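You operate a simulated robot arm through the tools that you are given. There is no shell and no other tool. Be economical: measure what you need, move in short steps, check, and stop when the job is done.

You are at the controls of a simulated two-armed robot. One attempt, no reset.

## Task
Light the black card and lay the matching colour card on the glass.
Fine: light box on, blue knob on DAY, dimmer as the job card says.

The check looks at the end state, three seconds after you hand in, the way a careful person would. Anything else that was tipped, shoved, dropped, spilled or broken makes it a failure.

## Robot
Two 7-joint arms with two-finger parallel grippers on one trunk, on a base that drives. Base frame: it is fixed to the floor where the robot stands at the start and does not move with it; the origin is under the middle of the robot, x ahead of it, y to its left, z up. Lengths are in mm, angles in rad, forces in N, time in s.
The left shoulder is at the start at [60, 189, 1253], the right one opposite. With the tool pointing down near the work surface each hand reaches from about 100 to 660 mm from the robot's upright axis, wherever it stands, measured 20 degrees to its own side. Places, roughly: black card (8x7x3 cm) [800, 0, 900]; blue knob [500, -200, 1000]; crank wheel [600, 200, 1000]; dark blue card (5x7x3 cm) [900, -200, 900]; dimmer knob [500, -100, 1000]; focus knob [800, 600, 1200]; glass top of the light box [700, -100, 900]; green lamp switch [500, 800, 900]; job card [800, 700, 1000]; left gold knob [700, 700, 1000]; magnifier [800, 700, 1100]; mid blue card (5x7x3 cm) [900, -300, 900]; pale blue card (5x7x3 cm) [900, -100, 900]; red brake lever [500, 300, 1000]; red light switch [500, 0, 900]; right gold knob [700, 500, 1000]. Payload 3.43 kg a hand.
Tool frame (each hand has its own): the origin (TCP) lies between the finger pads and is the grasp point; the fingertips stand 30 mm ahead of it; z points along the fingers, y is the line along which they close. Largest opening 94 mm; finger width 28, thickness 10; the body of the gripper, 50 by 96 mm, starts 55 mm behind the TCP.
Orientation is told as [roll, pitch, yaw] about the base's x, y, z axes, in that order, counted from this pose: with the fingers straight down and closing along the base's y, the tool's x points along the base's -x, its y along +y and its z along -z.

## Interface
- The arms move only by the tool arm_command. It takes "left_motion", "right_motion" or both (then of equal length, played together; a hand with none holds still); each is text: rows parted by semicolons, each of 7 numbers parted by spaces: the shift along the tool's x, y, z in mm, then the turn, a rotation vector about the tool's x, y, z in rad, then the opening, from 0 (shut) to 1 (fully open). In form: x y z ax ay az claw; .... A call has 1 to 10 rows; each row shifts and turns the commanded pose from where the row before left it, along the tool's axes as they then stand. A row lasts 0.2 s, in which the tool goes at most 50 mm and 0.15 rad; a call with a longer step from one row to the next is refused whole, and so is a gripper value outside its range. Where a pose cannot be reached the arm comes as near as it can. A force on the tool above 40 N (or 10 N above the force at the start of the call, whichever is more), or a blocked arm, ends the call early, and 0.2 s more pass. Each finger travels about 153 mm/s and halts on what it meets, pressing with about 37 N; the grip force reading is that of the motor and also rises with nothing between the fingers. The clock runs only during rows and for 0.2 s after the last one: add rows that do not move to give the fingers time. The reply holds the time, the measured pose of the TCP, the force on the tool along the base axes, the opening and the grip force, in the units named above and with some noise, with the torque about the TCP (base axes, N m) and any sound that the robot's microphone picked up, and new pictures: "views" is both (left out), scene, wrist or none (wrist: the cameras of the hands that moved).
- Cameras (640 x 400 px; columns grow to the right, rows downward): "scene" is now at [6.5, 2.5, 1790]; the picture's right is [-0.05, -1.00, 0.00], its down [-0.81, 0.04, -0.59] and it looks along [0.59, -0.03, -0.81] (base axes); focal length 286 px, centre (320, 200). "left" rides on the left gripper at [76, -14, -102] in its tool frame; the picture's right is [0.18, 0.98, 0.00], its down [-0.75, 0.14, -0.64] and it looks along [-0.63, 0.12, 0.77] (tool axes); focal length 243 px, centre (320, 200). "right" rides on the right gripper at [76, 14, -102] in its tool frame; the picture's right is [-0.18, 0.98, 0.00], its down [-0.75, -0.14, -0.64] and it looks along [-0.63, -0.12, 0.77] (tool axes); focal length 243 px, centre (320, 200). There is no depth. A picture from a camera that has moved, and an enlarged one, comes with that camera's place and axes in the base frame and with its lens. The place of the scene camera against the robot may be out by one fixed shift of up to 18 mm in any direction.
- raise_lower(by): slides the trunk up (or, below 0, down) by that many mm; the arms and the scene camera ride with it, the base frame stays. It gives what a move gives, with no picture.
- base_move(legs): drives the robot by 1 to 6 legs, each [ahead, left, turn to the left] in mm, mm and rad, along the robot's own axes; the way and the turn of a leg run together, so that a leg with both is an arc; at most 1500 mm and 3.142 rad a leg. The arms and the cameras ride along, it lands a little off, and it stops where it bumps. It gives what a move gives, and a new picture of the scene camera.
- pan_tilt(pan, tilt): turns the head with the scene camera to pan (to the left, within 1.501 rad either way) and tilt (down, from -0.506 to 1.204), counted from straight ahead of the robot. It gives what a move gives, and a new picture of the scene camera.
- close_up(camera, box): a new picture of the part [left, top, right, bottom] of that camera's present view, enlarged. The clock stands still meanwhile.
- hand_in(): hands the job in; it is judged then, once.

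Go step by step. Nothing tells you exact positions but the pictures and the camera data: compare them with the known pose of the tool, close in by small moves and look again before you grip or let go. The budget is 120 turns and 260 pictures, counting those below and the enlarged ones. Unless the task says otherwise, let go and move clear before handing in, and close with one line.

The tools are called after "Emit:" by a JSON object that holds its "name" and its "arguments". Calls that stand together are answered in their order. arm_command: Moves the arms, as the interface text tells. Its arguments: {"type":"object","properties":{"left_motion":{"type":"string"},"right_motion":{"type":"string"},"views":{"type":"string","enum":["both","scene","wrist","none"]}},"required":[]} The other tools are called the same way: raise_lower (by) slides the trunk up or down; base_move (legs) drives the base; pan_tilt (pan, tilt) turns the head that bears the scene camera; close_up (camera, box) takes an enlarged picture of a part of a camera's view; hand_in () hands the job in.

At the start:

```text
time: 0.0
left_tcp_pos: [346.7, 44.8, 1269.3]
left_tool_rot: [0.0, 0.0, 0.0]
left_force: [-1.1, -0.3, -0.2]
left_wrist_torque: [-0.01, 0.0, 0.0]
left_gripper_width: 94.1
left_grip_force: 0.0
right_tcp_pos: [303.7, -172.5, 1271.8]
right_tool_rot: [0.0, 0.002, 0.0]
right_force: [0.7, -0.8, 0.0]
right_wrist_torque: [0.0, -0.05, 0.0]
right_gripper_width: 93.9
right_grip_force: 0.0
trunk travel left (down, up): [-925.0, 65.0]
robot x, y, heading: [-1.0, -0.5, -0.001]
head pan, tilt: [-0.045, 0.942]
```

scene: 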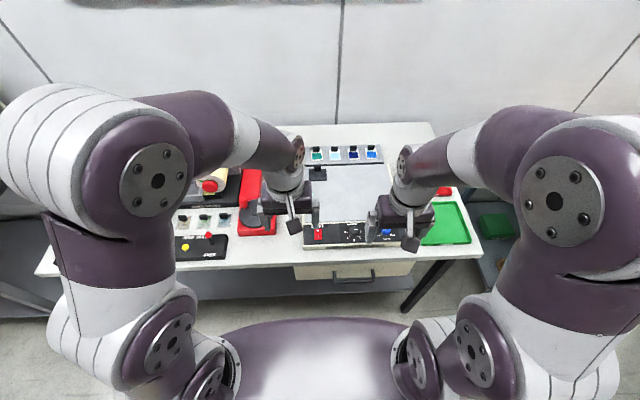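
right: 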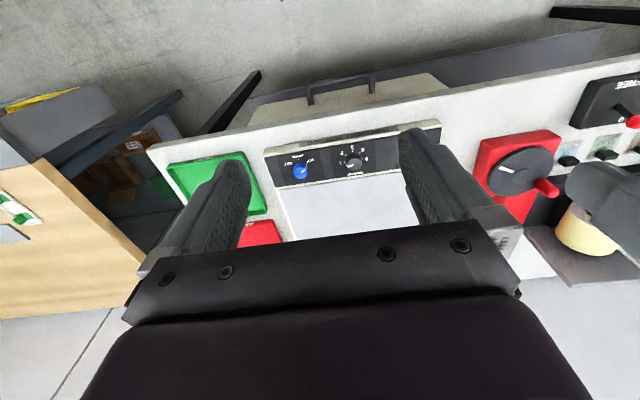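
left: 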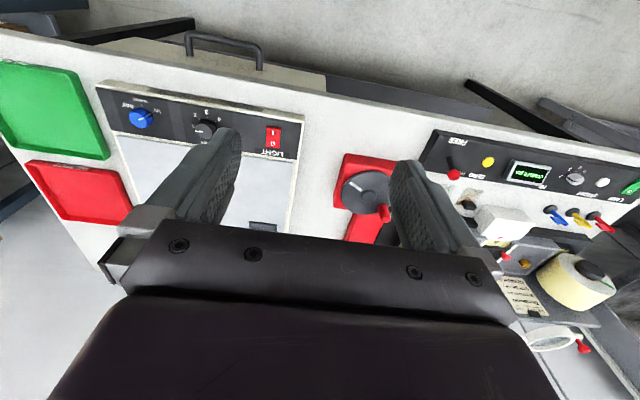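

I see the light box ahead with its control panel at the front, a row of cards behind it, and a measuring bench to the left. First I enlarge the scene to read the panel, the cards and the job card.

Emit:
{"name": "close_up", "arguments": {"camera": "scene", "box": [270, 130, 470, 255]}}

Emit:
{"name": "close_up", "arguments": {"camera": "left", "box": [420, 120, 640, 370]}}

Emit:
{"name": "pan_tilt", "arguments": {"pan": 0.6, "tilt": 0.7}}

```text
3.20 times, centred on (370, 192) of scene
camera zoom: at [6.5, 2.5, 1790.0], right [-0.05, -1.0, 0.0], down [-0.81, 0.04, -0.59], along [0.59, -0.03, -0.81], focal length 914 px, centre (160, 224)
```

zoom: 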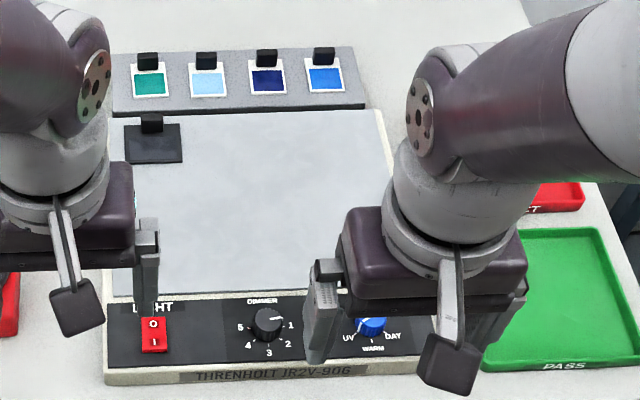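

```text
1.60 times, centred on (530, 245) of left
camera zoom: at [271.0, 30.3, 1371.1], right [-0.18, 0.98, 0.0], down [0.75, 0.14, 0.64], along [0.63, 0.12, -0.77], focal length 388 px, centre (-16, 128)
```

zoom: 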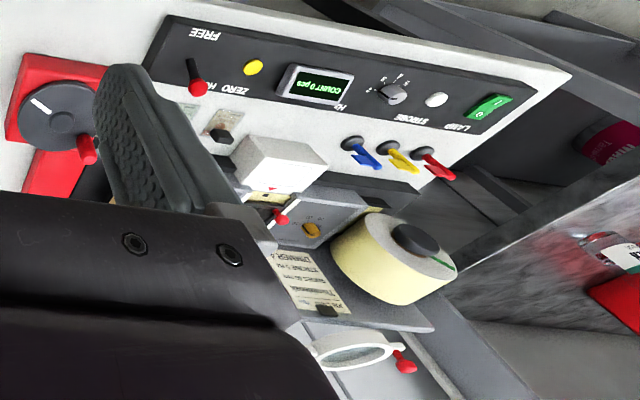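

```text
time: 1.0
left_tcp_pos: [345.9, 44.9, 1269.0]
left_tool_rot: [0.0, -0.001, 0.001]
left_force: [0.1, 0.1, 0.1]
left_wrist_torque: [0.01, -0.04, -0.01]
left_gripper_width: 93.9
left_grip_force: 0.1
right_tcp_pos: [302.9, -173.6, 1272.2]
right_tool_rot: [-0.001, 0.0, 0.001]
right_force: [0.1, -0.4, 0.5]
right_wrist_torque: [0.02, 0.02, -0.03]
right_gripper_width: 94.0
right_grip_force: 0.0
trunk travel left (down, up): [-925.0, 65.0]
robot x, y, heading: [0.2, -0.1, -0.001]
head pan, tilt: [0.6, 0.7]
camera scene: at [3.5, 53.8, 1809.2], right [0.56, -0.83, 0.0], down [-0.53, -0.36, -0.76], along [0.63, 0.43, -0.64], focal length 286 px, centre (320, 200)
```

scene: 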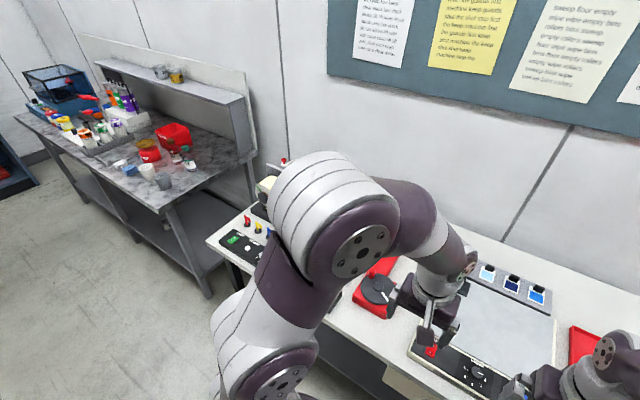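

The job card is visible in the left wrist picture at about (521, 298). I enlarge it there to see if it can be read from here.

Emit:
{"name": "close_up", "arguments": {"camera": "left", "box": [490, 270, 550, 325]}}

Emit:
{"name": "pan_tilt", "arguments": {"pan": 0.9, "tilt": 0.7}}

```text
7.27 times, centred on (520, 298) of left
camera zoom: at [271.0, 30.3, 1371.1], right [-0.18, 0.98, 0.0], down [0.75, 0.14, 0.64], along [0.63, 0.12, -0.77], focal length 1764 px, centre (-1134, -509)
```

zoom: 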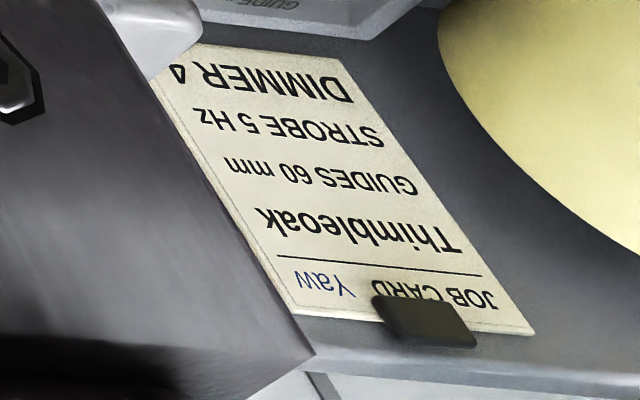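

```text
time: 1.8
left_tcp_pos: [346.7, 44.6, 1269.6]
left_tool_rot: [-0.001, 0.0, -0.001]
left_force: [0.4, 0.1, 0.4]
left_wrist_torque: [0.0, 0.0, 0.01]
left_gripper_width: 93.8
left_grip_force: 0.0
right_tcp_pos: [304.5, -172.3, 1272.3]
right_tool_rot: [-0.001, 0.0, 0.0]
right_force: [-0.4, -0.5, -0.2]
right_wrist_torque: [0.0, 0.02, 0.0]
right_gripper_width: 93.8
right_grip_force: 0.0
trunk travel left (down, up): [-925.0, 65.0]
robot x, y, heading: [-2.7, -2.2, 0.0]
head pan, tilt: [0.901, 0.7]
camera scene: at [-13.8, 72.4, 1809.3], right [0.78, -0.62, 0.0], down [-0.4, -0.5, -0.76], along [0.48, 0.6, -0.64], focal length 286 px, centre (320, 200)
```

scene: 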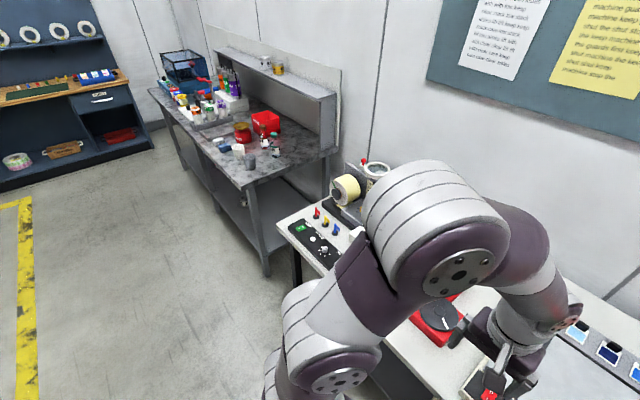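

The job card reads DIMMER 4 (edge partly hidden, I'll confirm later). Now I look at the panel closely from the two wrist cameras, which gives me two views for triangulation.

Emit:
{"name": "close_up", "arguments": {"camera": "right", "box": [260, 120, 400, 208]}}

Emit:
{"name": "close_up", "arguments": {"camera": "left", "box": [90, 75, 310, 213]}}

Emit:
{"name": "pan_tilt", "arguments": {"pan": -0.1, "tilt": 0.8}}

```text
4.55 times, centred on (330, 164) of right
camera zoom: at [226.7, -159.2, 1375.8], right [0.18, 0.98, 0.0], down [0.75, -0.14, 0.64], along [0.63, -0.12, -0.77], focal length 1103 px, centre (274, 364)
```

zoom: 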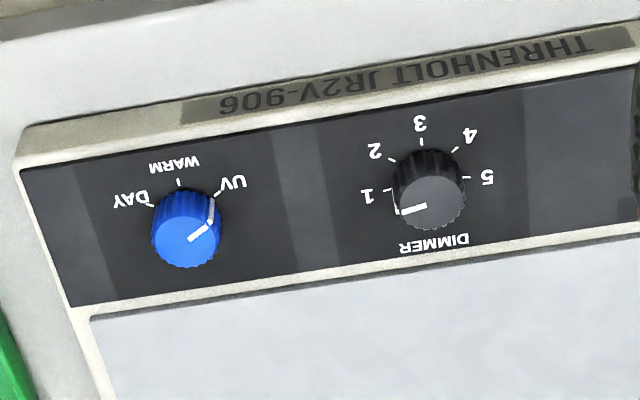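

```text
2.90 times, centred on (200, 144) of left
camera zoom: at [271.0, 30.3, 1371.1], right [-0.18, 0.98, 0.0], down [0.75, 0.14, 0.64], along [0.63, 0.12, -0.77], focal length 703 px, centre (668, 362)
```

zoom: 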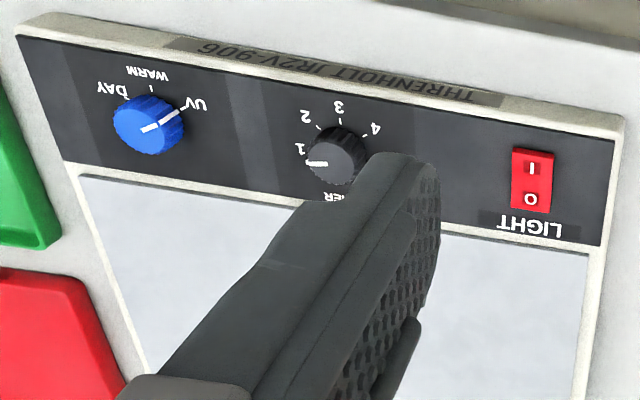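

```text
time: 3.1
left_tcp_pos: [346.6, 44.8, 1269.0]
left_tool_rot: [-0.002, -0.002, 0.0]
left_force: [-0.4, -1.3, 0.8]
left_wrist_torque: [0.01, 0.01, 0.01]
left_gripper_width: 94.2
left_grip_force: 0.2
right_tcp_pos: [302.2, -173.6, 1272.5]
right_tool_rot: [0.0, 0.001, 0.0]
right_force: [0.1, -0.6, 0.9]
right_wrist_torque: [-0.02, 0.0, -0.02]
right_gripper_width: 94.1
right_grip_force: 0.1
trunk travel left (down, up): [-925.0, 65.0]
robot x, y, heading: [-0.4, 0.5, 0.001]
head pan, tilt: [-0.099, 0.799]
camera scene: at [13.7, -2.1, 1801.0], right [-0.1, -1.0, 0.0], down [-0.71, 0.07, -0.7], along [0.69, -0.07, -0.72], focal length 286 px, centre (320, 200)
```

scene: 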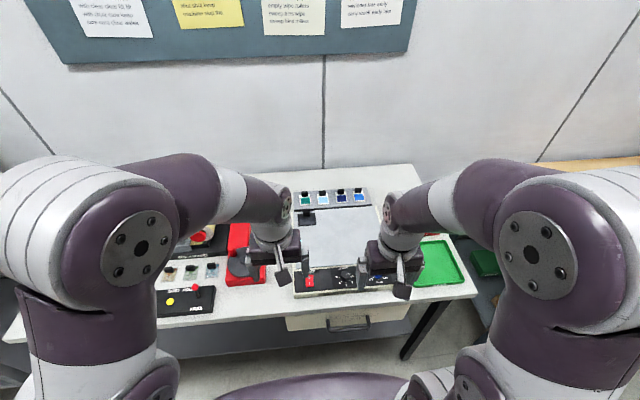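

Blue knob top is about [491, -252, 945], dimmer about [497, -141, 945], switch about [493, -20, 930]; the dimmer pointer is at 1, blue at UV. I bring the right hand above the blue knob and move the left hand aside (also to recheck the job card).

Emit:
{"name": "arm_command", "arguments": {"right_motion": "-26.9 -11.3 30.3 0 0 0 1;-26.9 -11.3 30.3 0 0 0 1;-26.9 -11.3 30.3 0 0 0 1;-26.9 -11.3 30.3 0 0 0 1;-26.9 -11.3 30.3 0 0 0 1;-26.9 -11.3 30.3 0 0 0 1;-26.9 -11.3 30.3 0 0 0 1", "left_motion": "0 22 0 0 0 0 1;0 22 0 0 0 0 1;0 22 0 0 0 0 1;0 22 0 0 0 0 1;0 22 0 0 0 0 1;0 22 0 0 0 0 1;0 22 0 0 0 0 1", "views": "both"}}

```text
time: 4.7
left_tcp_pos: [348.7, 198.7, 1270.5]
left_tool_rot: [0.0, 0.0, 0.001]
left_force: [-0.5, -0.1, 1.2]
left_wrist_torque: [0.0, 0.01, 0.02]
left_gripper_width: 94.2
left_grip_force: 0.1
right_tcp_pos: [493.2, -252.3, 1060.6]
right_tool_rot: [0.0, 0.001, 0.0]
right_force: [-0.4, -0.4, 0.7]
right_wrist_torque: [0.0, 0.05, 0.0]
right_gripper_width: 93.8
right_grip_force: 0.1
trunk travel left (down, up): [-925.0, 65.0]
robot x, y, heading: [-0.4, 3.0, 0.007]
head pan, tilt: [-0.099, 0.799]
camera scene: at [16.0, -2.1, 1801.0], right [-0.1, -0.99, 0.0], down [-0.71, 0.07, -0.7], along [0.69, -0.07, -0.72], focal length 286 px, centre (320, 200)
camera right: at [416.8, -237.8, 1163.4], right [0.18, 0.98, 0.0], down [0.75, -0.14, 0.64], along [0.63, -0.12, -0.77], focal length 243 px, centre (320, 200)
camera left: at [272.8, 184.5, 1371.3], right [-0.18, 0.98, 0.0], down [0.75, 0.14, 0.64], along [0.63, 0.12, -0.77], focal length 243 px, centre (320, 200)
```

scene: 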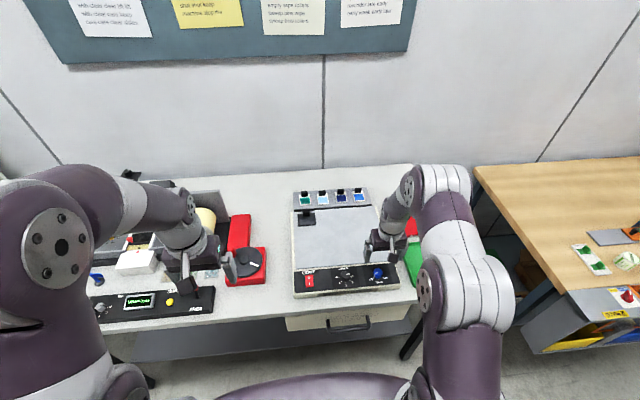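
right: 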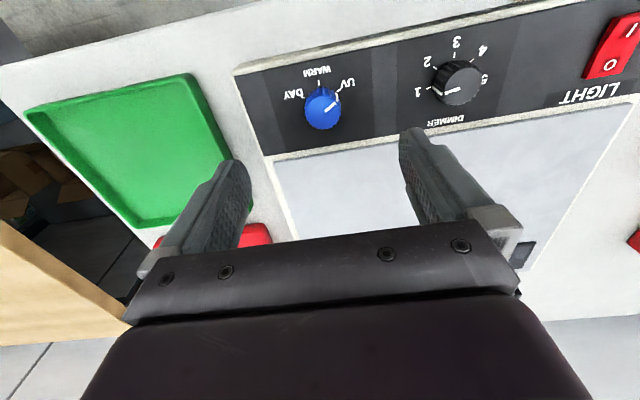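
left: 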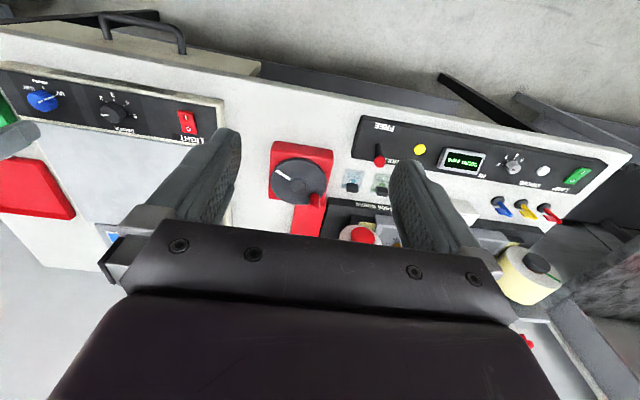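

Triangulating the two right-hand views puts the blue knob's top at [490, -250, 950]. I rotate the tool and descend to just above it, then look.

Emit:
{"name": "arm_command", "arguments": {"right_motion": "2.9 2.3 15 0 0 0 0.8;0 0 15 0 0 0.15 0.7;0 0 15 0 0 0.15 0.6;0 0 15 0 0 0.15 0.6;0 0 12 0 0 0.15 0.6;0 0 0 0 0 0.15 0.6", "views": "both"}}

Emit:
{"name": "close_up", "arguments": {"camera": "left", "box": [460, 220, 600, 340]}}

```text
time: 6.1
left_tcp_pos: [347.2, 198.9, 1270.1]
left_tool_rot: [0.001, -0.002, 0.001]
left_force: [0.2, 0.3, 0.0]
left_wrist_torque: [0.02, -0.01, -0.02]
left_gripper_width: 94.0
left_grip_force: 0.0
right_tcp_pos: [489.8, -249.7, 988.9]
right_tool_rot: [0.001, 0.0, -0.752]
right_force: [-0.4, 0.0, -0.1]
right_wrist_torque: [0.01, -0.01, 0.01]
right_gripper_width: 56.3
right_grip_force: 0.1
trunk travel left (down, up): [-925.0, 65.0]
robot x, y, heading: [-2.5, -1.5, 0.001]
head pan, tilt: [-0.099, 0.799]
camera scene: at [13.3, -2.1, 1801.0], right [-0.1, -1.0, 0.0], down [-0.71, 0.07, -0.7], along [0.69, -0.07, -0.72], focal length 286 px, centre (320, 200)
camera right: at [442.4, -187.3, 1091.9], right [0.81, 0.59, 0.0], down [0.45, -0.62, 0.64], along [0.38, -0.52, -0.77], focal length 243 px, centre (320, 200)
```

scene: 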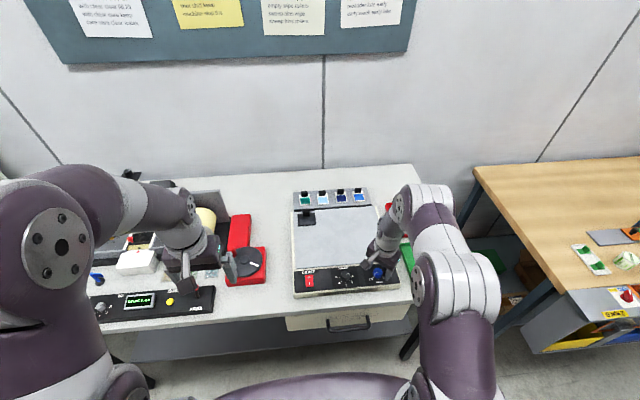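
right: 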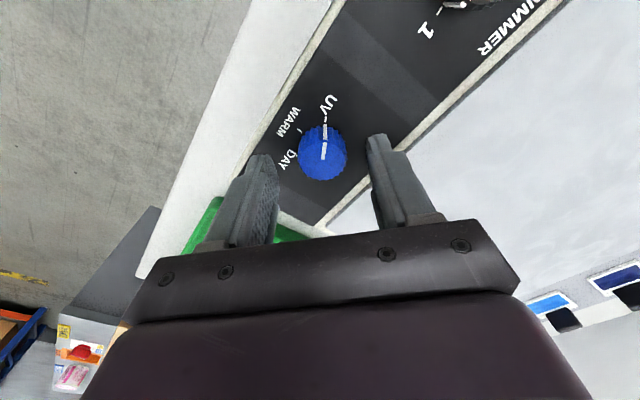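

```text
3.33 times, centred on (530, 280) of left
camera zoom: at [271.0, 184.2, 1371.7], right [-0.18, 0.98, 0.0], down [0.75, 0.14, 0.64], along [0.63, 0.12, -0.77], focal length 809 px, centre (-380, -67)
```

zoom: 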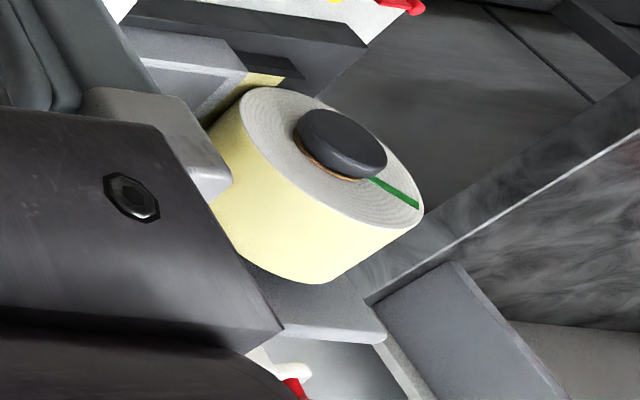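

The knob is centred between the fingers, pointer at UV. I descend 22 mm and close gently on it.

Emit:
{"name": "arm_command", "arguments": {"right_motion": "0 0 11 0 0 0 0.6;0 0 11 0 0 0 0.6;0 0 0 0 0 0 0.3;0 0 0 0 0 0 0.3;0 0 0 0 0 0 0.25", "views": "wrist"}}

```text
time: 7.4
left_tcp_pos: [345.2, 201.5, 1271.5]
left_tool_rot: [-0.001, -0.005, 0.0]
left_force: [-0.2, -0.8, 0.8]
left_wrist_torque: [0.0, -0.01, 0.03]
left_gripper_width: 94.0
left_grip_force: 0.0
right_tcp_pos: [488.4, -248.9, 970.8]
right_tool_rot: [0.003, -0.006, -0.748]
right_force: [-8.6, 0.7, 21.1]
right_wrist_torque: [-0.15, 0.92, 0.09]
right_gripper_width: 32.3
right_grip_force: 7.7
trunk travel left (down, up): [-925.0, 65.0]
robot x, y, heading: [-2.7, -2.2, -0.001]
head pan, tilt: [-0.099, 0.799]
stopped in row 5 (right hand): the force on the tool passed its limit at 41 N (the readings are from after the stop); the commanded pose is now the measured one
camera right: at [441.3, -187.0, 1073.1], right [0.8, 0.59, 0.0], down [0.45, -0.62, 0.65], along [0.39, -0.52, -0.76], focal length 243 px, centre (320, 200)
```

right: 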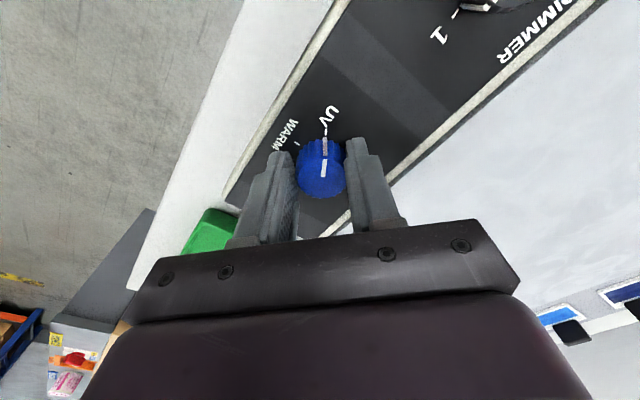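

The fingers touched the panel as they closed on the 32 mm knob. I lift 3 mm, keep the grip and turn it counter-clockwise (seen from above) toward DAY.

Emit:
{"name": "arm_command", "arguments": {"right_motion": "0 0 -3 0 0 0 0.28;0 0 -1 0 0 0 0.25;0 0 0 0 0 0 0.25", "views": "none"}}

Emit:
{"name": "arm_command", "arguments": {"right_motion": "0 0 0 0 0 -0.14 0.25;0 0 0 0 0 -0.15 0.25;0 0 0 0 0 -0.15 0.25;0 0 0 0 0 -0.15 0.25;0 0 0 0 0 -0.15 0.25;0 0 0 0 0 0 0.25", "views": "wrist"}}

```text
time: 8.2
left_tcp_pos: [346.9, 198.8, 1268.5]
left_tool_rot: [0.0, 0.0, -0.002]
left_force: [0.1, -0.1, 0.1]
left_wrist_torque: [0.02, -0.01, 0.0]
left_gripper_width: 93.7
left_grip_force: 0.0
right_tcp_pos: [489.8, -251.1, 969.6]
right_tool_rot: [-0.001, -0.003, -0.75]
right_force: [-3.7, 5.6, -15.5]
right_wrist_torque: [-0.65, -0.84, -0.02]
right_gripper_width: 29.9
right_grip_force: 45.2
trunk travel left (down, up): [-925.0, 65.0]
robot x, y, heading: [-0.5, -0.5, 0.001]
head pan, tilt: [-0.099, 0.799]
```

```text
time: 9.7
left_tcp_pos: [348.6, 198.3, 1270.2]
left_tool_rot: [0.0, 0.0, 0.0]
left_force: [0.3, 0.4, 0.1]
left_wrist_torque: [0.0, 0.02, -0.03]
left_gripper_width: 93.9
left_grip_force: 0.1
right_tcp_pos: [489.5, -248.5, 969.9]
right_tool_rot: [0.0, 0.0, -0.005]
right_force: [5.3, 6.4, -11.8]
right_wrist_torque: [0.07, -0.34, -0.02]
right_gripper_width: 29.8
right_grip_force: 45.0
trunk travel left (down, up): [-925.0, 65.0]
robot x, y, heading: [-3.8, 1.4, -0.003]
head pan, tilt: [-0.099, 0.799]
stopped in row 6 (right hand): the force on the tool passed its limit at 40 N (the readings are from after the stop); the commanded pose is now the measured one
camera right: at [414.3, -234.4, 1073.7], right [0.19, 0.98, 0.0], down [0.75, -0.15, 0.64], along [0.63, -0.12, -0.77], focal length 243 px, centre (320, 200)
```

right: 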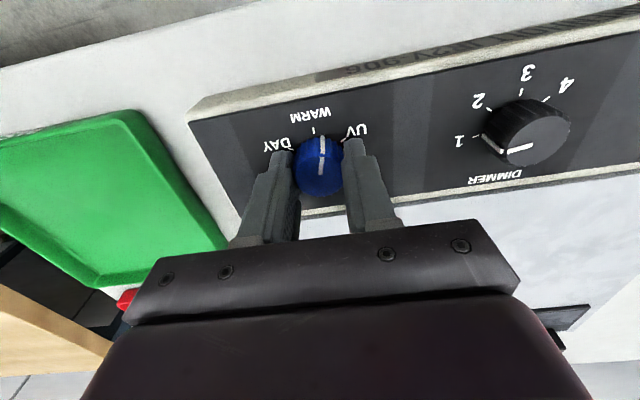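

The pointer now stands at WARM, so the knob follows. I turn on by the same amount to DAY.

Emit:
{"name": "arm_command", "arguments": {"right_motion": "0 0 1 0 0 -0.15 0.25;0 0 0 0 0 -0.15 0.25;0 0 0 0 0 -0.15 0.25;0 0 0 0 0 -0.15 0.25;0 0 0 0 0 -0.15 0.25;0 0 0 0 0 0 0.25", "views": "wrist"}}

```text
time: 11.1
left_tcp_pos: [347.0, 201.9, 1270.1]
left_tool_rot: [-0.002, 0.0, 0.0]
left_force: [0.5, 0.7, 0.2]
left_wrist_torque: [-0.04, -0.02, 0.0]
left_gripper_width: 94.1
left_grip_force: 0.1
right_tcp_pos: [491.0, -248.1, 970.4]
right_tool_rot: [-0.003, 0.0, 0.746]
right_force: [6.7, 11.0, 1.9]
right_wrist_torque: [0.59, -0.16, 0.0]
right_gripper_width: 29.4
right_grip_force: 45.1
trunk travel left (down, up): [-925.0, 65.0]
robot x, y, heading: [-0.5, -0.5, -0.004]
head pan, tilt: [-0.099, 0.799]
camera right: at [424.2, -289.4, 1073.7], right [-0.53, 0.85, 0.0], down [0.65, 0.41, 0.64], along [0.55, 0.34, -0.77], focal length 243 px, centre (320, 200)
```

right: 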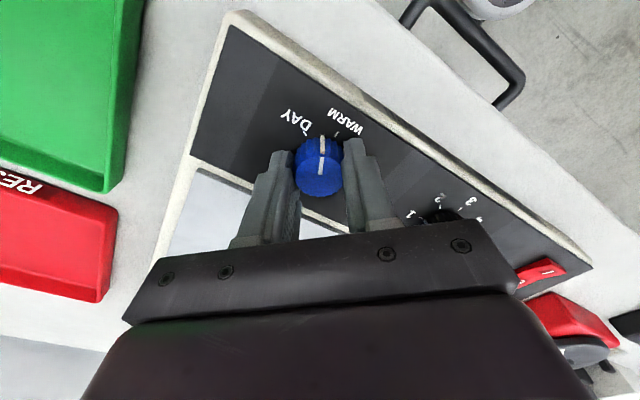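

Emit:
{"name": "close_up", "arguments": {"camera": "right", "box": [270, 90, 390, 210]}}

```text
3.33 times, centred on (330, 150) of right
camera zoom: at [424.2, -289.4, 1073.7], right [-0.53, 0.85, 0.0], down [0.65, 0.41, 0.64], along [0.55, 0.34, -0.77], focal length 809 px, centre (287, 367)
```

zoom: 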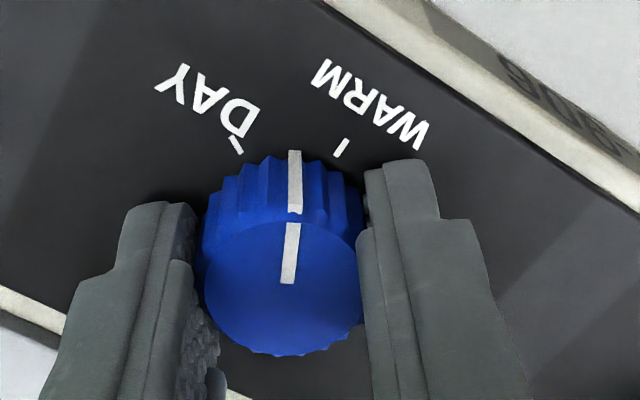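

The pointer is still halfway between WARM and DAY; the ticks are wider apart than I assumed. I turn about 0.42 rad more and look.

Emit:
{"name": "arm_command", "arguments": {"right_motion": "0 0 0 0 0 -0.14 0.25;0 0 0 0 0 -0.14 0.25;0 0 0 0 0 -0.14 0.25;0 0 0 0 0 0 0.25", "views": "none"}}

Emit:
{"name": "close_up", "arguments": {"camera": "right", "box": [270, 90, 390, 210]}}

```text
time: 12.1
left_tcp_pos: [347.1, 201.0, 1269.0]
left_tool_rot: [-0.001, -0.001, 0.001]
left_force: [-1.0, 0.1, -0.8]
left_wrist_torque: [0.0, 0.0, 0.02]
left_gripper_width: 94.0
left_grip_force: 0.1
right_tcp_pos: [489.9, -248.1, 970.0]
right_tool_rot: [-0.001, 0.002, 1.165]
right_force: [7.3, 10.9, 3.6]
right_wrist_torque: [0.67, -0.33, 0.01]
right_gripper_width: 29.6
right_grip_force: 44.6
trunk travel left (down, up): [-925.0, 65.0]
robot x, y, heading: [-2.3, 0.8, -0.001]
head pan, tilt: [-0.099, 0.799]
```

```text
3.33 times, centred on (330, 150) of right
camera zoom: at [446.5, -312.5, 1073.8], right [-0.83, 0.56, 0.0], down [0.43, 0.64, 0.64], along [0.36, 0.53, -0.77], focal length 809 px, centre (287, 367)
```

zoom: 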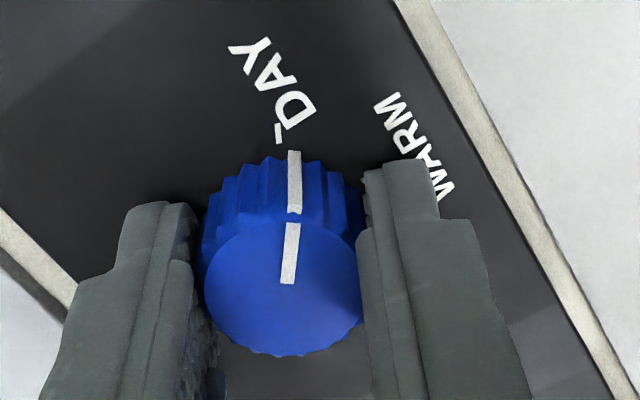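

Nearly there: about 0.12 rad left to the DAY tick. I turn that, then open and lift to check.

Emit:
{"name": "arm_command", "arguments": {"right_motion": "0 0 0 0 0 -0.12 0.25;0 0 0 0 0 0 0.25;0 0 0 0 0 0 0.6;0 0 0 0 0 0 0.6;0 0 -25 0 0 0 0.6;0 0 -30 0 0 0 0.6", "views": "wrist"}}

Emit:
{"name": "close_up", "arguments": {"camera": "right", "box": [250, 70, 390, 170]}}

```text
time: 13.5
left_tcp_pos: [347.0, 197.7, 1270.1]
left_tool_rot: [-0.001, -0.001, 0.0]
left_force: [-0.4, -0.4, 0.0]
left_wrist_torque: [-0.05, -0.01, -0.03]
left_gripper_width: 93.9
left_grip_force: 0.1
right_tcp_pos: [488.4, -248.8, 1026.0]
right_tool_rot: [-0.001, -0.001, 1.283]
right_force: [0.9, -0.1, 0.3]
right_wrist_torque: [0.02, 0.0, 0.0]
right_gripper_width: 56.4
right_grip_force: 0.0
trunk travel left (down, up): [-925.0, 65.0]
robot x, y, heading: [2.0, -0.2, 0.002]
head pan, tilt: [-0.099, 0.799]
camera right: at [452.5, -319.1, 1129.2], right [-0.89, 0.46, 0.0], down [0.35, 0.68, 0.64], along [0.29, 0.57, -0.77], focal length 243 px, centre (320, 200)
```

right: 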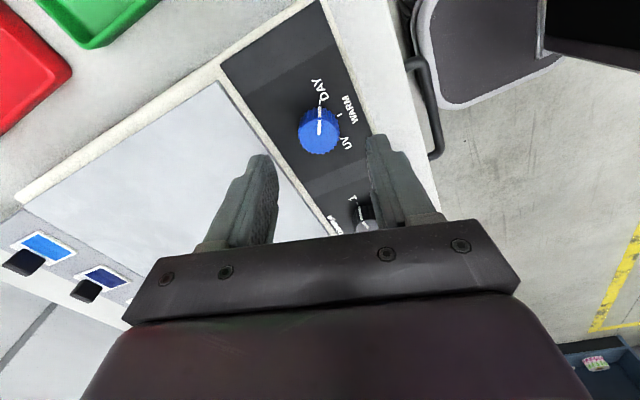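

```text
4.00 times, centred on (320, 120) of right
camera zoom: at [452.5, -319.1, 1129.2], right [-0.89, 0.46, 0.0], down [0.35, 0.68, 0.64], along [0.29, 0.57, -0.77], focal length 970 px, centre (320, 520)
```

zoom: 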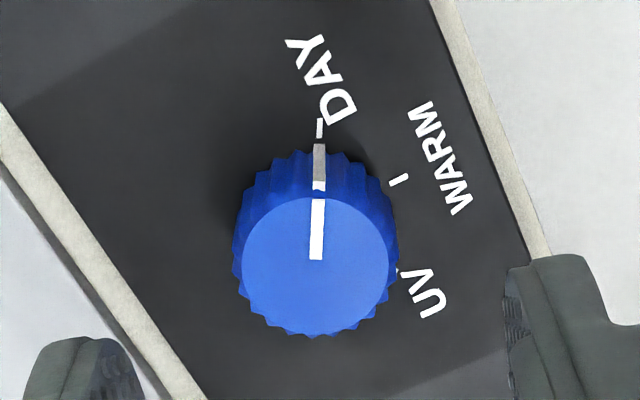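

Blue knob sits exactly on DAY. Next I go over the dimmer at about [491, -137, 949].

Emit:
{"name": "arm_command", "arguments": {"right_motion": "-36 9.9 0 0 0 0 0.6;-36 9.9 0 0 0 0 0.6;-36 9.9 0 0 0 0 0.6;0 0 15 0 0 0 0.6;0 0 15 0 0 0 0.6", "views": "wrist"}}

Emit:
{"name": "close_up", "arguments": {"camera": "right", "box": [230, 70, 410, 210]}}

```text
time: 14.7
left_tcp_pos: [346.7, 198.0, 1269.7]
left_tool_rot: [-0.001, 0.002, -0.001]
left_force: [0.1, -0.3, -0.2]
left_wrist_torque: [0.02, 0.01, -0.03]
left_gripper_width: 94.1
left_grip_force: 0.0
right_tcp_pos: [491.7, -139.1, 995.1]
right_tool_rot: [0.001, 0.0, 1.284]
right_force: [-0.7, -0.9, -0.7]
right_wrist_torque: [0.0, 0.03, 0.01]
right_gripper_width: 56.4
right_grip_force: 0.0
trunk travel left (down, up): [-925.0, 65.0]
robot x, y, heading: [-1.5, 1.0, 0.001]
head pan, tilt: [-0.099, 0.799]
camera right: at [456.0, -207.2, 1098.0], right [-0.89, 0.46, 0.0], down [0.35, 0.68, 0.64], along [0.29, 0.57, -0.77], focal length 243 px, centre (320, 200)
```

right: 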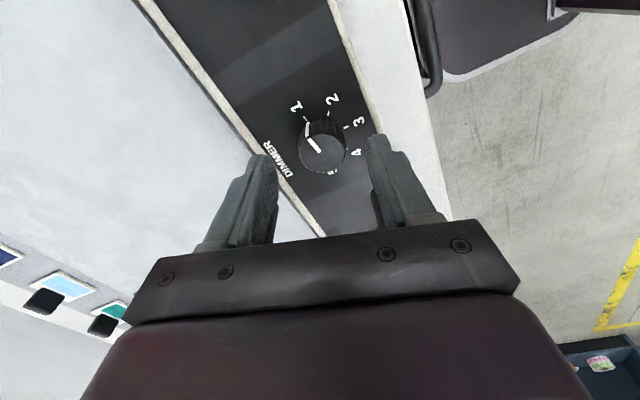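

```text
2.86 times, centred on (320, 140) of right
camera zoom: at [456.0, -207.2, 1098.0], right [-0.89, 0.46, 0.0], down [0.35, 0.68, 0.64], along [0.29, 0.57, -0.77], focal length 693 px, centre (320, 371)
```

zoom: 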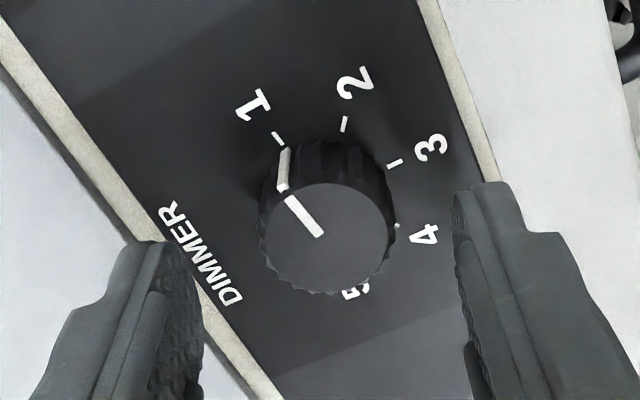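

The dimmer cap is about 5 mm further left than the TCP; I correct, descend and close on it.

Emit:
{"name": "arm_command", "arguments": {"right_motion": "-4.8 1.4 0 0 0 0 0.6;0 0 12 0 0 0 0.6;0 0 11.5 0 0 0 0.6;0 0 0 0 0 0 0.38;0 0 0 0 0 0 0.3;0 0 0 0 0 0 0.25;0 0 0 0 0 0 0.25", "views": "none"}}

Emit:
{"name": "close_up", "arguments": {"camera": "right", "box": [230, 70, 410, 210]}}

```text
time: 16.3
left_tcp_pos: [346.8, 198.4, 1270.3]
left_tool_rot: [0.0, 0.0, 0.001]
left_force: [0.2, -1.1, 0.1]
left_wrist_torque: [0.02, -0.01, -0.03]
left_gripper_width: 94.0
left_grip_force: 0.1
right_tcp_pos: [490.4, -132.7, 971.6]
right_tool_rot: [0.001, -0.001, 1.283]
right_force: [-0.7, 0.5, -1.1]
right_wrist_torque: [0.3, 0.51, -0.08]
right_gripper_width: 29.5
right_grip_force: 45.2
trunk travel left (down, up): [-925.0, 65.0]
robot x, y, heading: [-3.6, -0.8, 0.003]
head pan, tilt: [-0.099, 0.799]
```

```text
2.86 times, centred on (320, 140) of right
camera zoom: at [455.9, -201.8, 1075.0], right [-0.89, 0.46, 0.0], down [0.35, 0.68, 0.64], along [0.29, 0.57, -0.77], focal length 693 px, centre (320, 371)
```

zoom: 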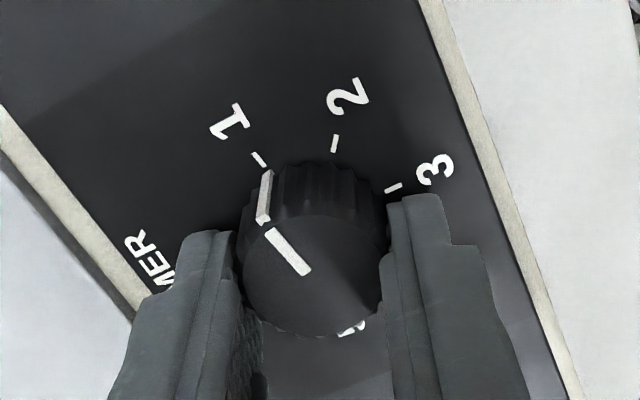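

Good grip. I turn clockwise (seen from above) 1.5 rad and look.

Emit:
{"name": "arm_command", "arguments": {"right_motion": "0 0 0 0 0 0.15 0.25;0 0 0 0 0 0.15 0.25;0 0 0 0 0 0.15 0.25;0 0 0 0 0 0.15 0.25;0 0 0 0 0 0.15 0.25;0 0 0 0 0 0.15 0.25;0 0 0 0 0 0.15 0.25;0 0 0 0 0 0.15 0.25;0 0 0 0 0 0.15 0.25;0 0 0 0 0 0.15 0.25", "views": "none"}}

Emit:
{"name": "close_up", "arguments": {"camera": "right", "box": [230, 70, 410, 210]}}

```text
time: 18.0
left_tcp_pos: [349.7, 196.2, 1268.9]
left_tool_rot: [0.003, 0.0, -0.003]
left_force: [0.6, 0.5, -0.3]
left_wrist_torque: [-0.02, -0.03, 0.0]
left_gripper_width: 94.2
left_grip_force: 0.1
right_tcp_pos: [497.5, -137.8, 971.6]
right_tool_rot: [-0.002, -0.007, 0.182]
right_force: [6.0, -23.9, -5.3]
right_wrist_torque: [-0.41, -0.33, 0.17]
right_gripper_width: 29.4
right_grip_force: 44.6
trunk travel left (down, up): [-925.0, 65.0]
robot x, y, heading: [2.3, 0.7, -0.004]
head pan, tilt: [-0.099, 0.799]
stopped in row 8 (right hand): the force on the tool passed its limit at 42 N (the readings are from after the stop); the commanded pose is now the measured one
```

```text
2.86 times, centred on (320, 140) of right
camera zoom: at [417.3, -137.7, 1074.4], right [0.0, 1.0, 0.0], down [0.76, 0.0, 0.65], along [0.65, 0.0, -0.76], focal length 693 px, centre (320, 371)
```

zoom: 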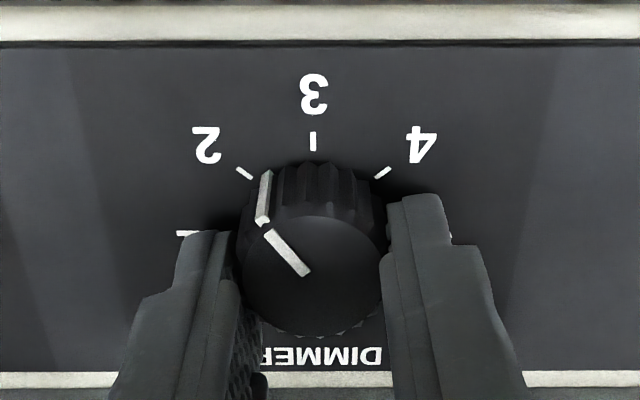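

The knob follows (now near 2) but side force built up because my grip was off centre. I open, re-measure the centre and regrip.

Emit:
{"name": "arm_command", "arguments": {"right_motion": "0 0 0 0 0 0 0.6;0 0 0 0 0 0 0.6;0 0 -15 0 0 0 0.6;0 0 -10 0 0 0 0.6", "views": "none"}}

Emit:
{"name": "close_up", "arguments": {"camera": "right", "box": [230, 70, 410, 210]}}

```text
time: 19.0
left_tcp_pos: [346.7, 198.8, 1269.0]
left_tool_rot: [0.0, 0.0, 0.0]
left_force: [0.5, -0.6, 0.4]
left_wrist_torque: [0.02, -0.02, -0.03]
left_gripper_width: 94.3
left_grip_force: 0.0
right_tcp_pos: [493.3, -133.3, 996.8]
right_tool_rot: [-0.001, -0.006, 0.184]
right_force: [0.1, 0.0, 0.2]
right_wrist_torque: [-0.02, -0.03, -0.01]
right_gripper_width: 56.5
right_grip_force: 0.2
trunk travel left (down, up): [-925.0, 65.0]
robot x, y, heading: [1.0, -3.3, 0.003]
head pan, tilt: [-0.099, 0.799]
```

```text
2.86 times, centred on (320, 140) of right
camera zoom: at [414.7, -134.2, 1101.0], right [0.0, 1.0, 0.0], down [0.76, 0.0, 0.65], along [0.65, 0.0, -0.76], focal length 693 px, centre (320, 371)
```

zoom: 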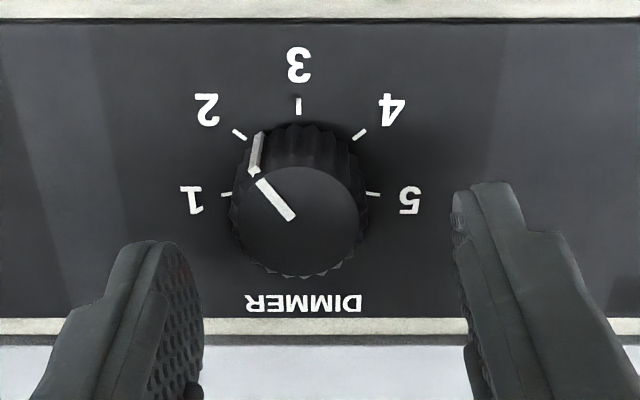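

Clear view: the knob centre is about 5 mm to the right of my tool. I recentre, turn the tool back 0.6 rad for range, descend and regrip.

Emit:
{"name": "arm_command", "arguments": {"right_motion": "-2 -5.5 0 0 0 0 0.6;0 0 0 0 0 -0.15 0.6;0 0 0 0 0 -0.15 0.6;0 0 0 0 0 -0.15 0.6;0 0 12 0 0 -0.15 0.6;0 0 12 0 0 0 0.6;0 0 0 0 0 0 0.36;0 0 0 0 0 0 0.3;0 0 0 0 0 0 0.27;0 0 0 0 0 0 0.25", "views": "none"}}

Emit:
{"name": "close_up", "arguments": {"camera": "right", "box": [230, 70, 410, 210]}}

```text
time: 21.2
left_tcp_pos: [346.7, 201.5, 1270.2]
left_tool_rot: [-0.002, -0.001, 0.001]
left_force: [-0.1, -0.7, 0.5]
left_wrist_torque: [-0.01, 0.01, -0.01]
left_gripper_width: 94.0
left_grip_force: 0.0
right_tcp_pos: [494.4, -137.5, 973.5]
right_tool_rot: [-0.005, -0.002, 0.785]
right_force: [-11.9, 16.3, -6.2]
right_wrist_torque: [0.3, 0.34, -0.12]
right_gripper_width: 34.3
right_grip_force: 9.4
trunk travel left (down, up): [-925.0, 65.0]
robot x, y, heading: [0.6, -1.7, 0.003]
head pan, tilt: [-0.099, 0.799]
```

```text
2.86 times, centred on (320, 140) of right
camera zoom: at [429.6, -181.2, 1076.8], right [-0.56, 0.83, -0.01], down [0.63, 0.43, 0.64], along [0.53, 0.36, -0.76], focal length 693 px, centre (320, 371)
```

zoom: 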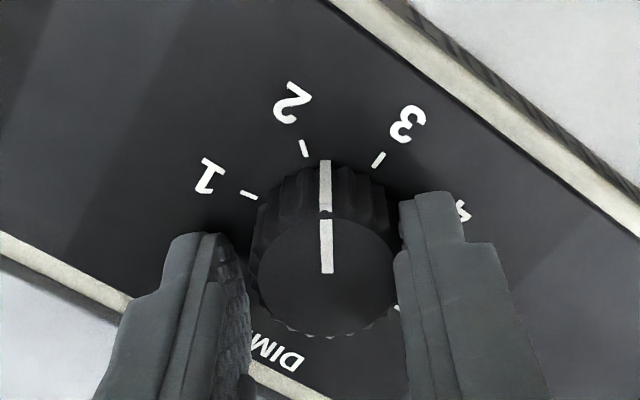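

The right finger touches first, so I shift 2.5 mm to that side while closing fully, then turn.

Emit:
{"name": "arm_command", "arguments": {"right_motion": "0 2.5 0 0 0 0 0.3;0 0 0 0 0 0 0.25;0 0 0 0 0 0 0.25", "views": "none"}}

Emit:
{"name": "arm_command", "arguments": {"right_motion": "0 0 0 0 0 0.15 0.25;0 0 0 0 0 0.15 0.25;0 0 0 0 0 0.15 0.25;0 0 0 0 0 0.15 0.25;0 0 0 0 0 0.15 0.25;0 0 0 0 0 0.15 0.25;0 0 0 0 0 0 0.25", "views": "none"}}

Emit:
{"name": "close_up", "arguments": {"camera": "right", "box": [230, 70, 410, 210]}}

```text
time: 22.0
left_tcp_pos: [346.2, 200.0, 1270.1]
left_tool_rot: [-0.003, -0.002, 0.001]
left_force: [-0.5, -0.1, 0.3]
left_wrist_torque: [0.03, 0.0, 0.02]
left_gripper_width: 94.1
left_grip_force: 0.0
right_tcp_pos: [493.9, -136.2, 974.4]
right_tool_rot: [-0.007, -0.006, 0.784]
right_force: [-11.2, 11.6, -3.2]
right_wrist_torque: [0.27, 0.31, -0.07]
right_gripper_width: 32.2
right_grip_force: 7.6
trunk travel left (down, up): [-925.0, 65.0]
robot x, y, heading: [0.2, -1.5, -0.0]
head pan, tilt: [-0.099, 0.799]
```

```text
time: 23.6
left_tcp_pos: [347.1, 194.6, 1270.7]
left_tool_rot: [0.002, -0.001, -0.002]
left_force: [0.1, 0.8, 0.9]
left_wrist_torque: [0.01, 0.0, 0.01]
left_gripper_width: 94.0
left_grip_force: 0.1
right_tcp_pos: [495.5, -139.7, 975.2]
right_tool_rot: [0.003, -0.01, -0.116]
right_force: [0.4, -14.6, 4.5]
right_wrist_torque: [-0.89, -0.57, 0.1]
right_gripper_width: 29.5
right_grip_force: 44.8
trunk travel left (down, up): [-925.0, 65.0]
robot x, y, heading: [1.6, -2.8, -0.003]
head pan, tilt: [-0.099, 0.799]
```

```text
2.86 times, centred on (320, 140) of right
camera zoom: at [420.6, -116.9, 1077.3], right [0.3, 0.95, 0.0], down [0.73, -0.23, 0.65], along [0.62, -0.19, -0.76], focal length 693 px, centre (320, 371)
```

zoom: 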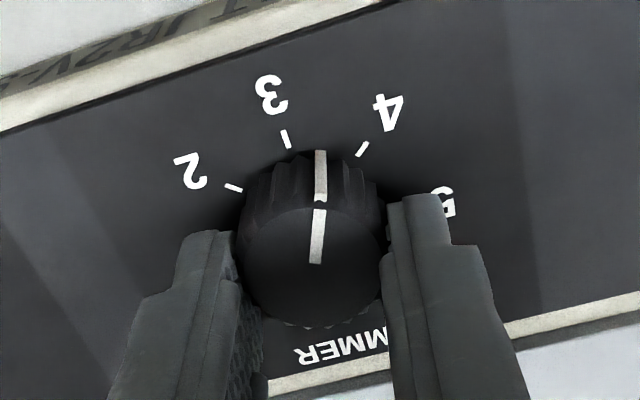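

The pointer is halfway from 3 to 4. I turn 0.38 more, easing the side load a little, and look.

Emit:
{"name": "arm_command", "arguments": {"right_motion": "0 -1 0 0 0 0.13 0.25;0 0 0 0 0 0.13 0.25;0 0 0 0 0 0.12 0.25;0 0 0 0 0 0 0.25", "views": "none"}}

Emit:
{"name": "close_up", "arguments": {"camera": "right", "box": [230, 70, 410, 210]}}

```text
time: 24.6
left_tcp_pos: [346.2, 194.0, 1270.6]
left_tool_rot: [0.002, -0.001, -0.003]
left_force: [-0.4, -1.3, -0.4]
left_wrist_torque: [-0.02, 0.01, 0.0]
left_gripper_width: 94.1
left_grip_force: 0.1
right_tcp_pos: [496.1, -142.7, 974.1]
right_tool_rot: [0.008, -0.008, -0.497]
right_force: [3.3, -25.7, 13.5]
right_wrist_torque: [-1.33, -0.22, 0.12]
right_gripper_width: 29.7
right_grip_force: 44.5
trunk travel left (down, up): [-925.0, 65.0]
robot x, y, heading: [-0.7, -0.1, -0.002]
head pan, tilt: [-0.099, 0.799]
```

```text
2.86 times, centred on (320, 140) of right
camera zoom: at [433.7, -93.6, 1077.5], right [0.63, 0.78, 0.01], down [0.59, -0.49, 0.65], along [0.51, -0.4, -0.76], focal length 693 px, centre (320, 371)
```

zoom: 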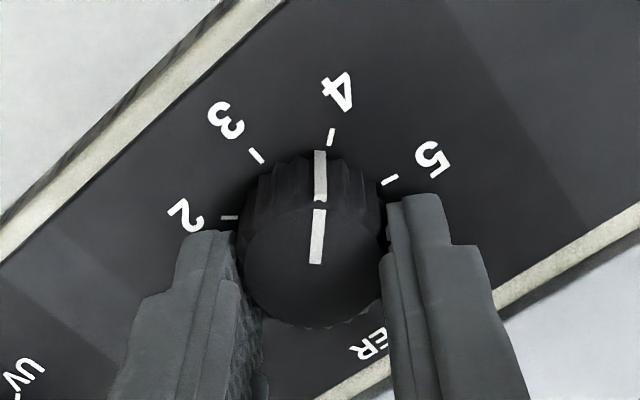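

About 0.1 rad remains to 4. I turn it while easing the side load, then open and lift to check.

Emit:
{"name": "arm_command", "arguments": {"right_motion": "-1 -1.8 0 0 0 0.1 0.25;0 0 0 0 0 0 0.25;0 0 0 0 0 0 0.25", "views": "none"}}

Emit:
{"name": "close_up", "arguments": {"camera": "right", "box": [230, 70, 410, 210]}}

```text
time: 25.4
left_tcp_pos: [345.7, 194.8, 1271.8]
left_tool_rot: [0.004, 0.0, 0.0]
left_force: [0.7, 0.5, -0.1]
left_wrist_torque: [0.01, 0.01, 0.02]
left_gripper_width: 93.8
left_grip_force: 0.0
right_tcp_pos: [495.3, -141.6, 975.1]
right_tool_rot: [0.008, -0.006, -0.594]
right_force: [4.4, -20.1, 16.0]
right_wrist_torque: [-0.71, -0.02, 0.11]
right_gripper_width: 29.7
right_grip_force: 44.9
trunk travel left (down, up): [-925.0, 65.0]
robot x, y, heading: [2.0, 1.6, 0.001]
head pan, tilt: [-0.099, 0.799]
```

```text
2.86 times, centred on (320, 140) of right
camera zoom: at [438.6, -88.4, 1077.5], right [0.7, 0.71, 0.01], down [0.54, -0.54, 0.65], along [0.46, -0.45, -0.76], focal length 693 px, centre (320, 371)
```

zoom: 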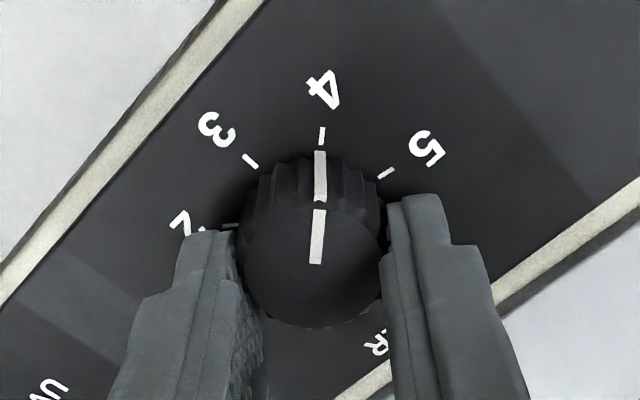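

Pointer lines up with 4. I open, lift well clear and check both knobs and the switch.

Emit:
{"name": "arm_command", "arguments": {"right_motion": "0 0 0 0 0 0 0.6;0 0 0 0 0 0 0.6;0 0 -20 0 0 0 0.6;0 0 -30 0 0 -0.15 0.6;0 0 0 0 0 -0.15 0.6;0 0 0 0 0 -0.15 0.6;0 0 0 0 0 -0.14 0.6", "views": "both"}}

Emit:
{"name": "close_up", "arguments": {"camera": "right", "box": [200, 60, 400, 190]}}

Emit:
{"name": "close_up", "arguments": {"camera": "right", "box": [440, 40, 640, 170]}}

```text
time: 27.0
left_tcp_pos: [347.5, 198.0, 1271.3]
left_tool_rot: [0.001, -0.002, -0.001]
left_force: [0.4, -0.3, -0.4]
left_wrist_torque: [0.02, 0.01, 0.0]
left_gripper_width: 93.8
left_grip_force: 0.0
right_tcp_pos: [494.9, -140.6, 1024.4]
right_tool_rot: [0.001, -0.008, -0.002]
right_force: [0.1, 0.0, -0.4]
right_wrist_torque: [-0.03, 0.02, 0.0]
right_gripper_width: 56.3
right_grip_force: 0.0
trunk travel left (down, up): [-925.0, 65.0]
robot x, y, heading: [-0.4, -2.2, -0.006]
head pan, tilt: [-0.099, 0.799]
camera scene: at [13.4, -2.1, 1801.0], right [-0.1, -0.99, 0.0], down [-0.71, 0.07, -0.7], along [0.69, -0.07, -0.72], focal length 286 px, centre (320, 200)
camera right: at [417.3, -126.2, 1126.8], right [0.19, 0.98, 0.0], down [0.75, -0.14, 0.65], along [0.64, -0.12, -0.76], focal length 243 px, centre (320, 200)
```

scene: 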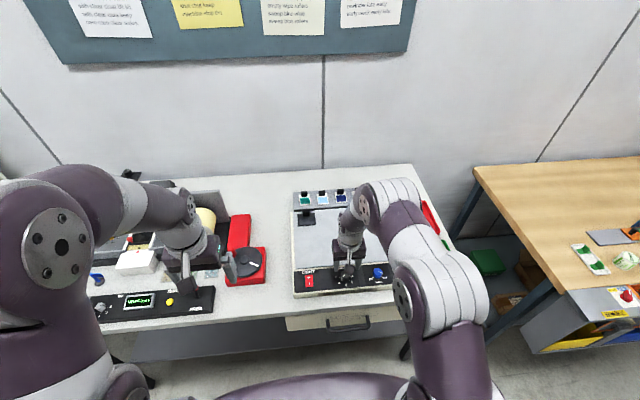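
right: 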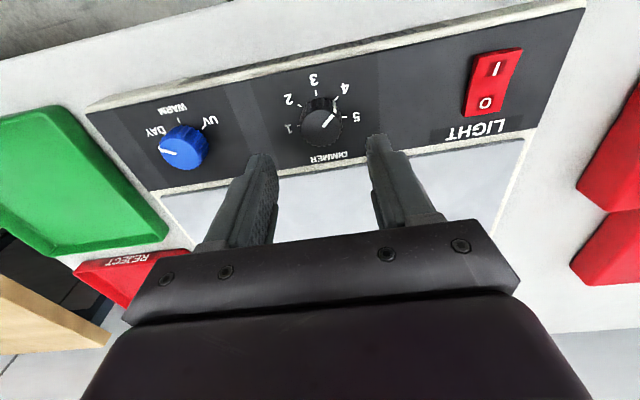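

```text
3.08 times, centred on (300, 125) of right
camera zoom: at [417.3, -126.2, 1126.8], right [0.19, 0.98, 0.0], down [0.75, -0.14, 0.65], along [0.64, -0.12, -0.76], focal length 746 px, centre (382, 431)
```

zoom: 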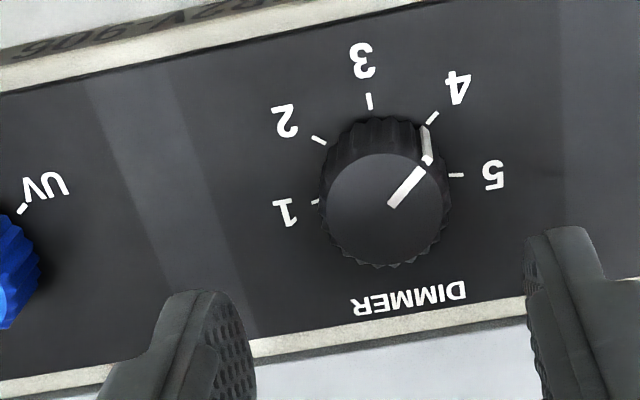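

```text
3.08 times, centred on (540, 105) of right
camera zoom: at [417.3, -126.2, 1126.8], right [0.19, 0.98, 0.0], down [0.75, -0.14, 0.65], along [0.64, -0.12, -0.76], focal length 746 px, centre (-357, 492)
```

zoom: 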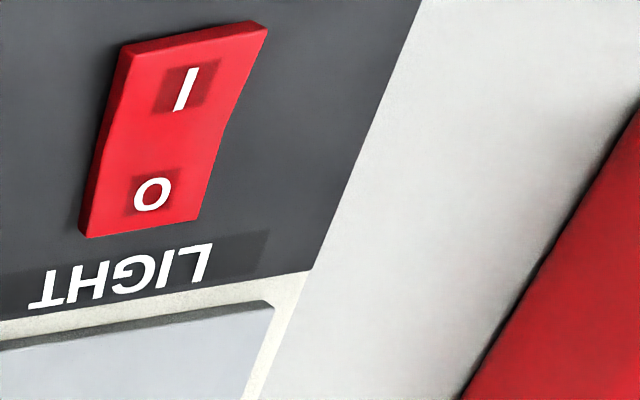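

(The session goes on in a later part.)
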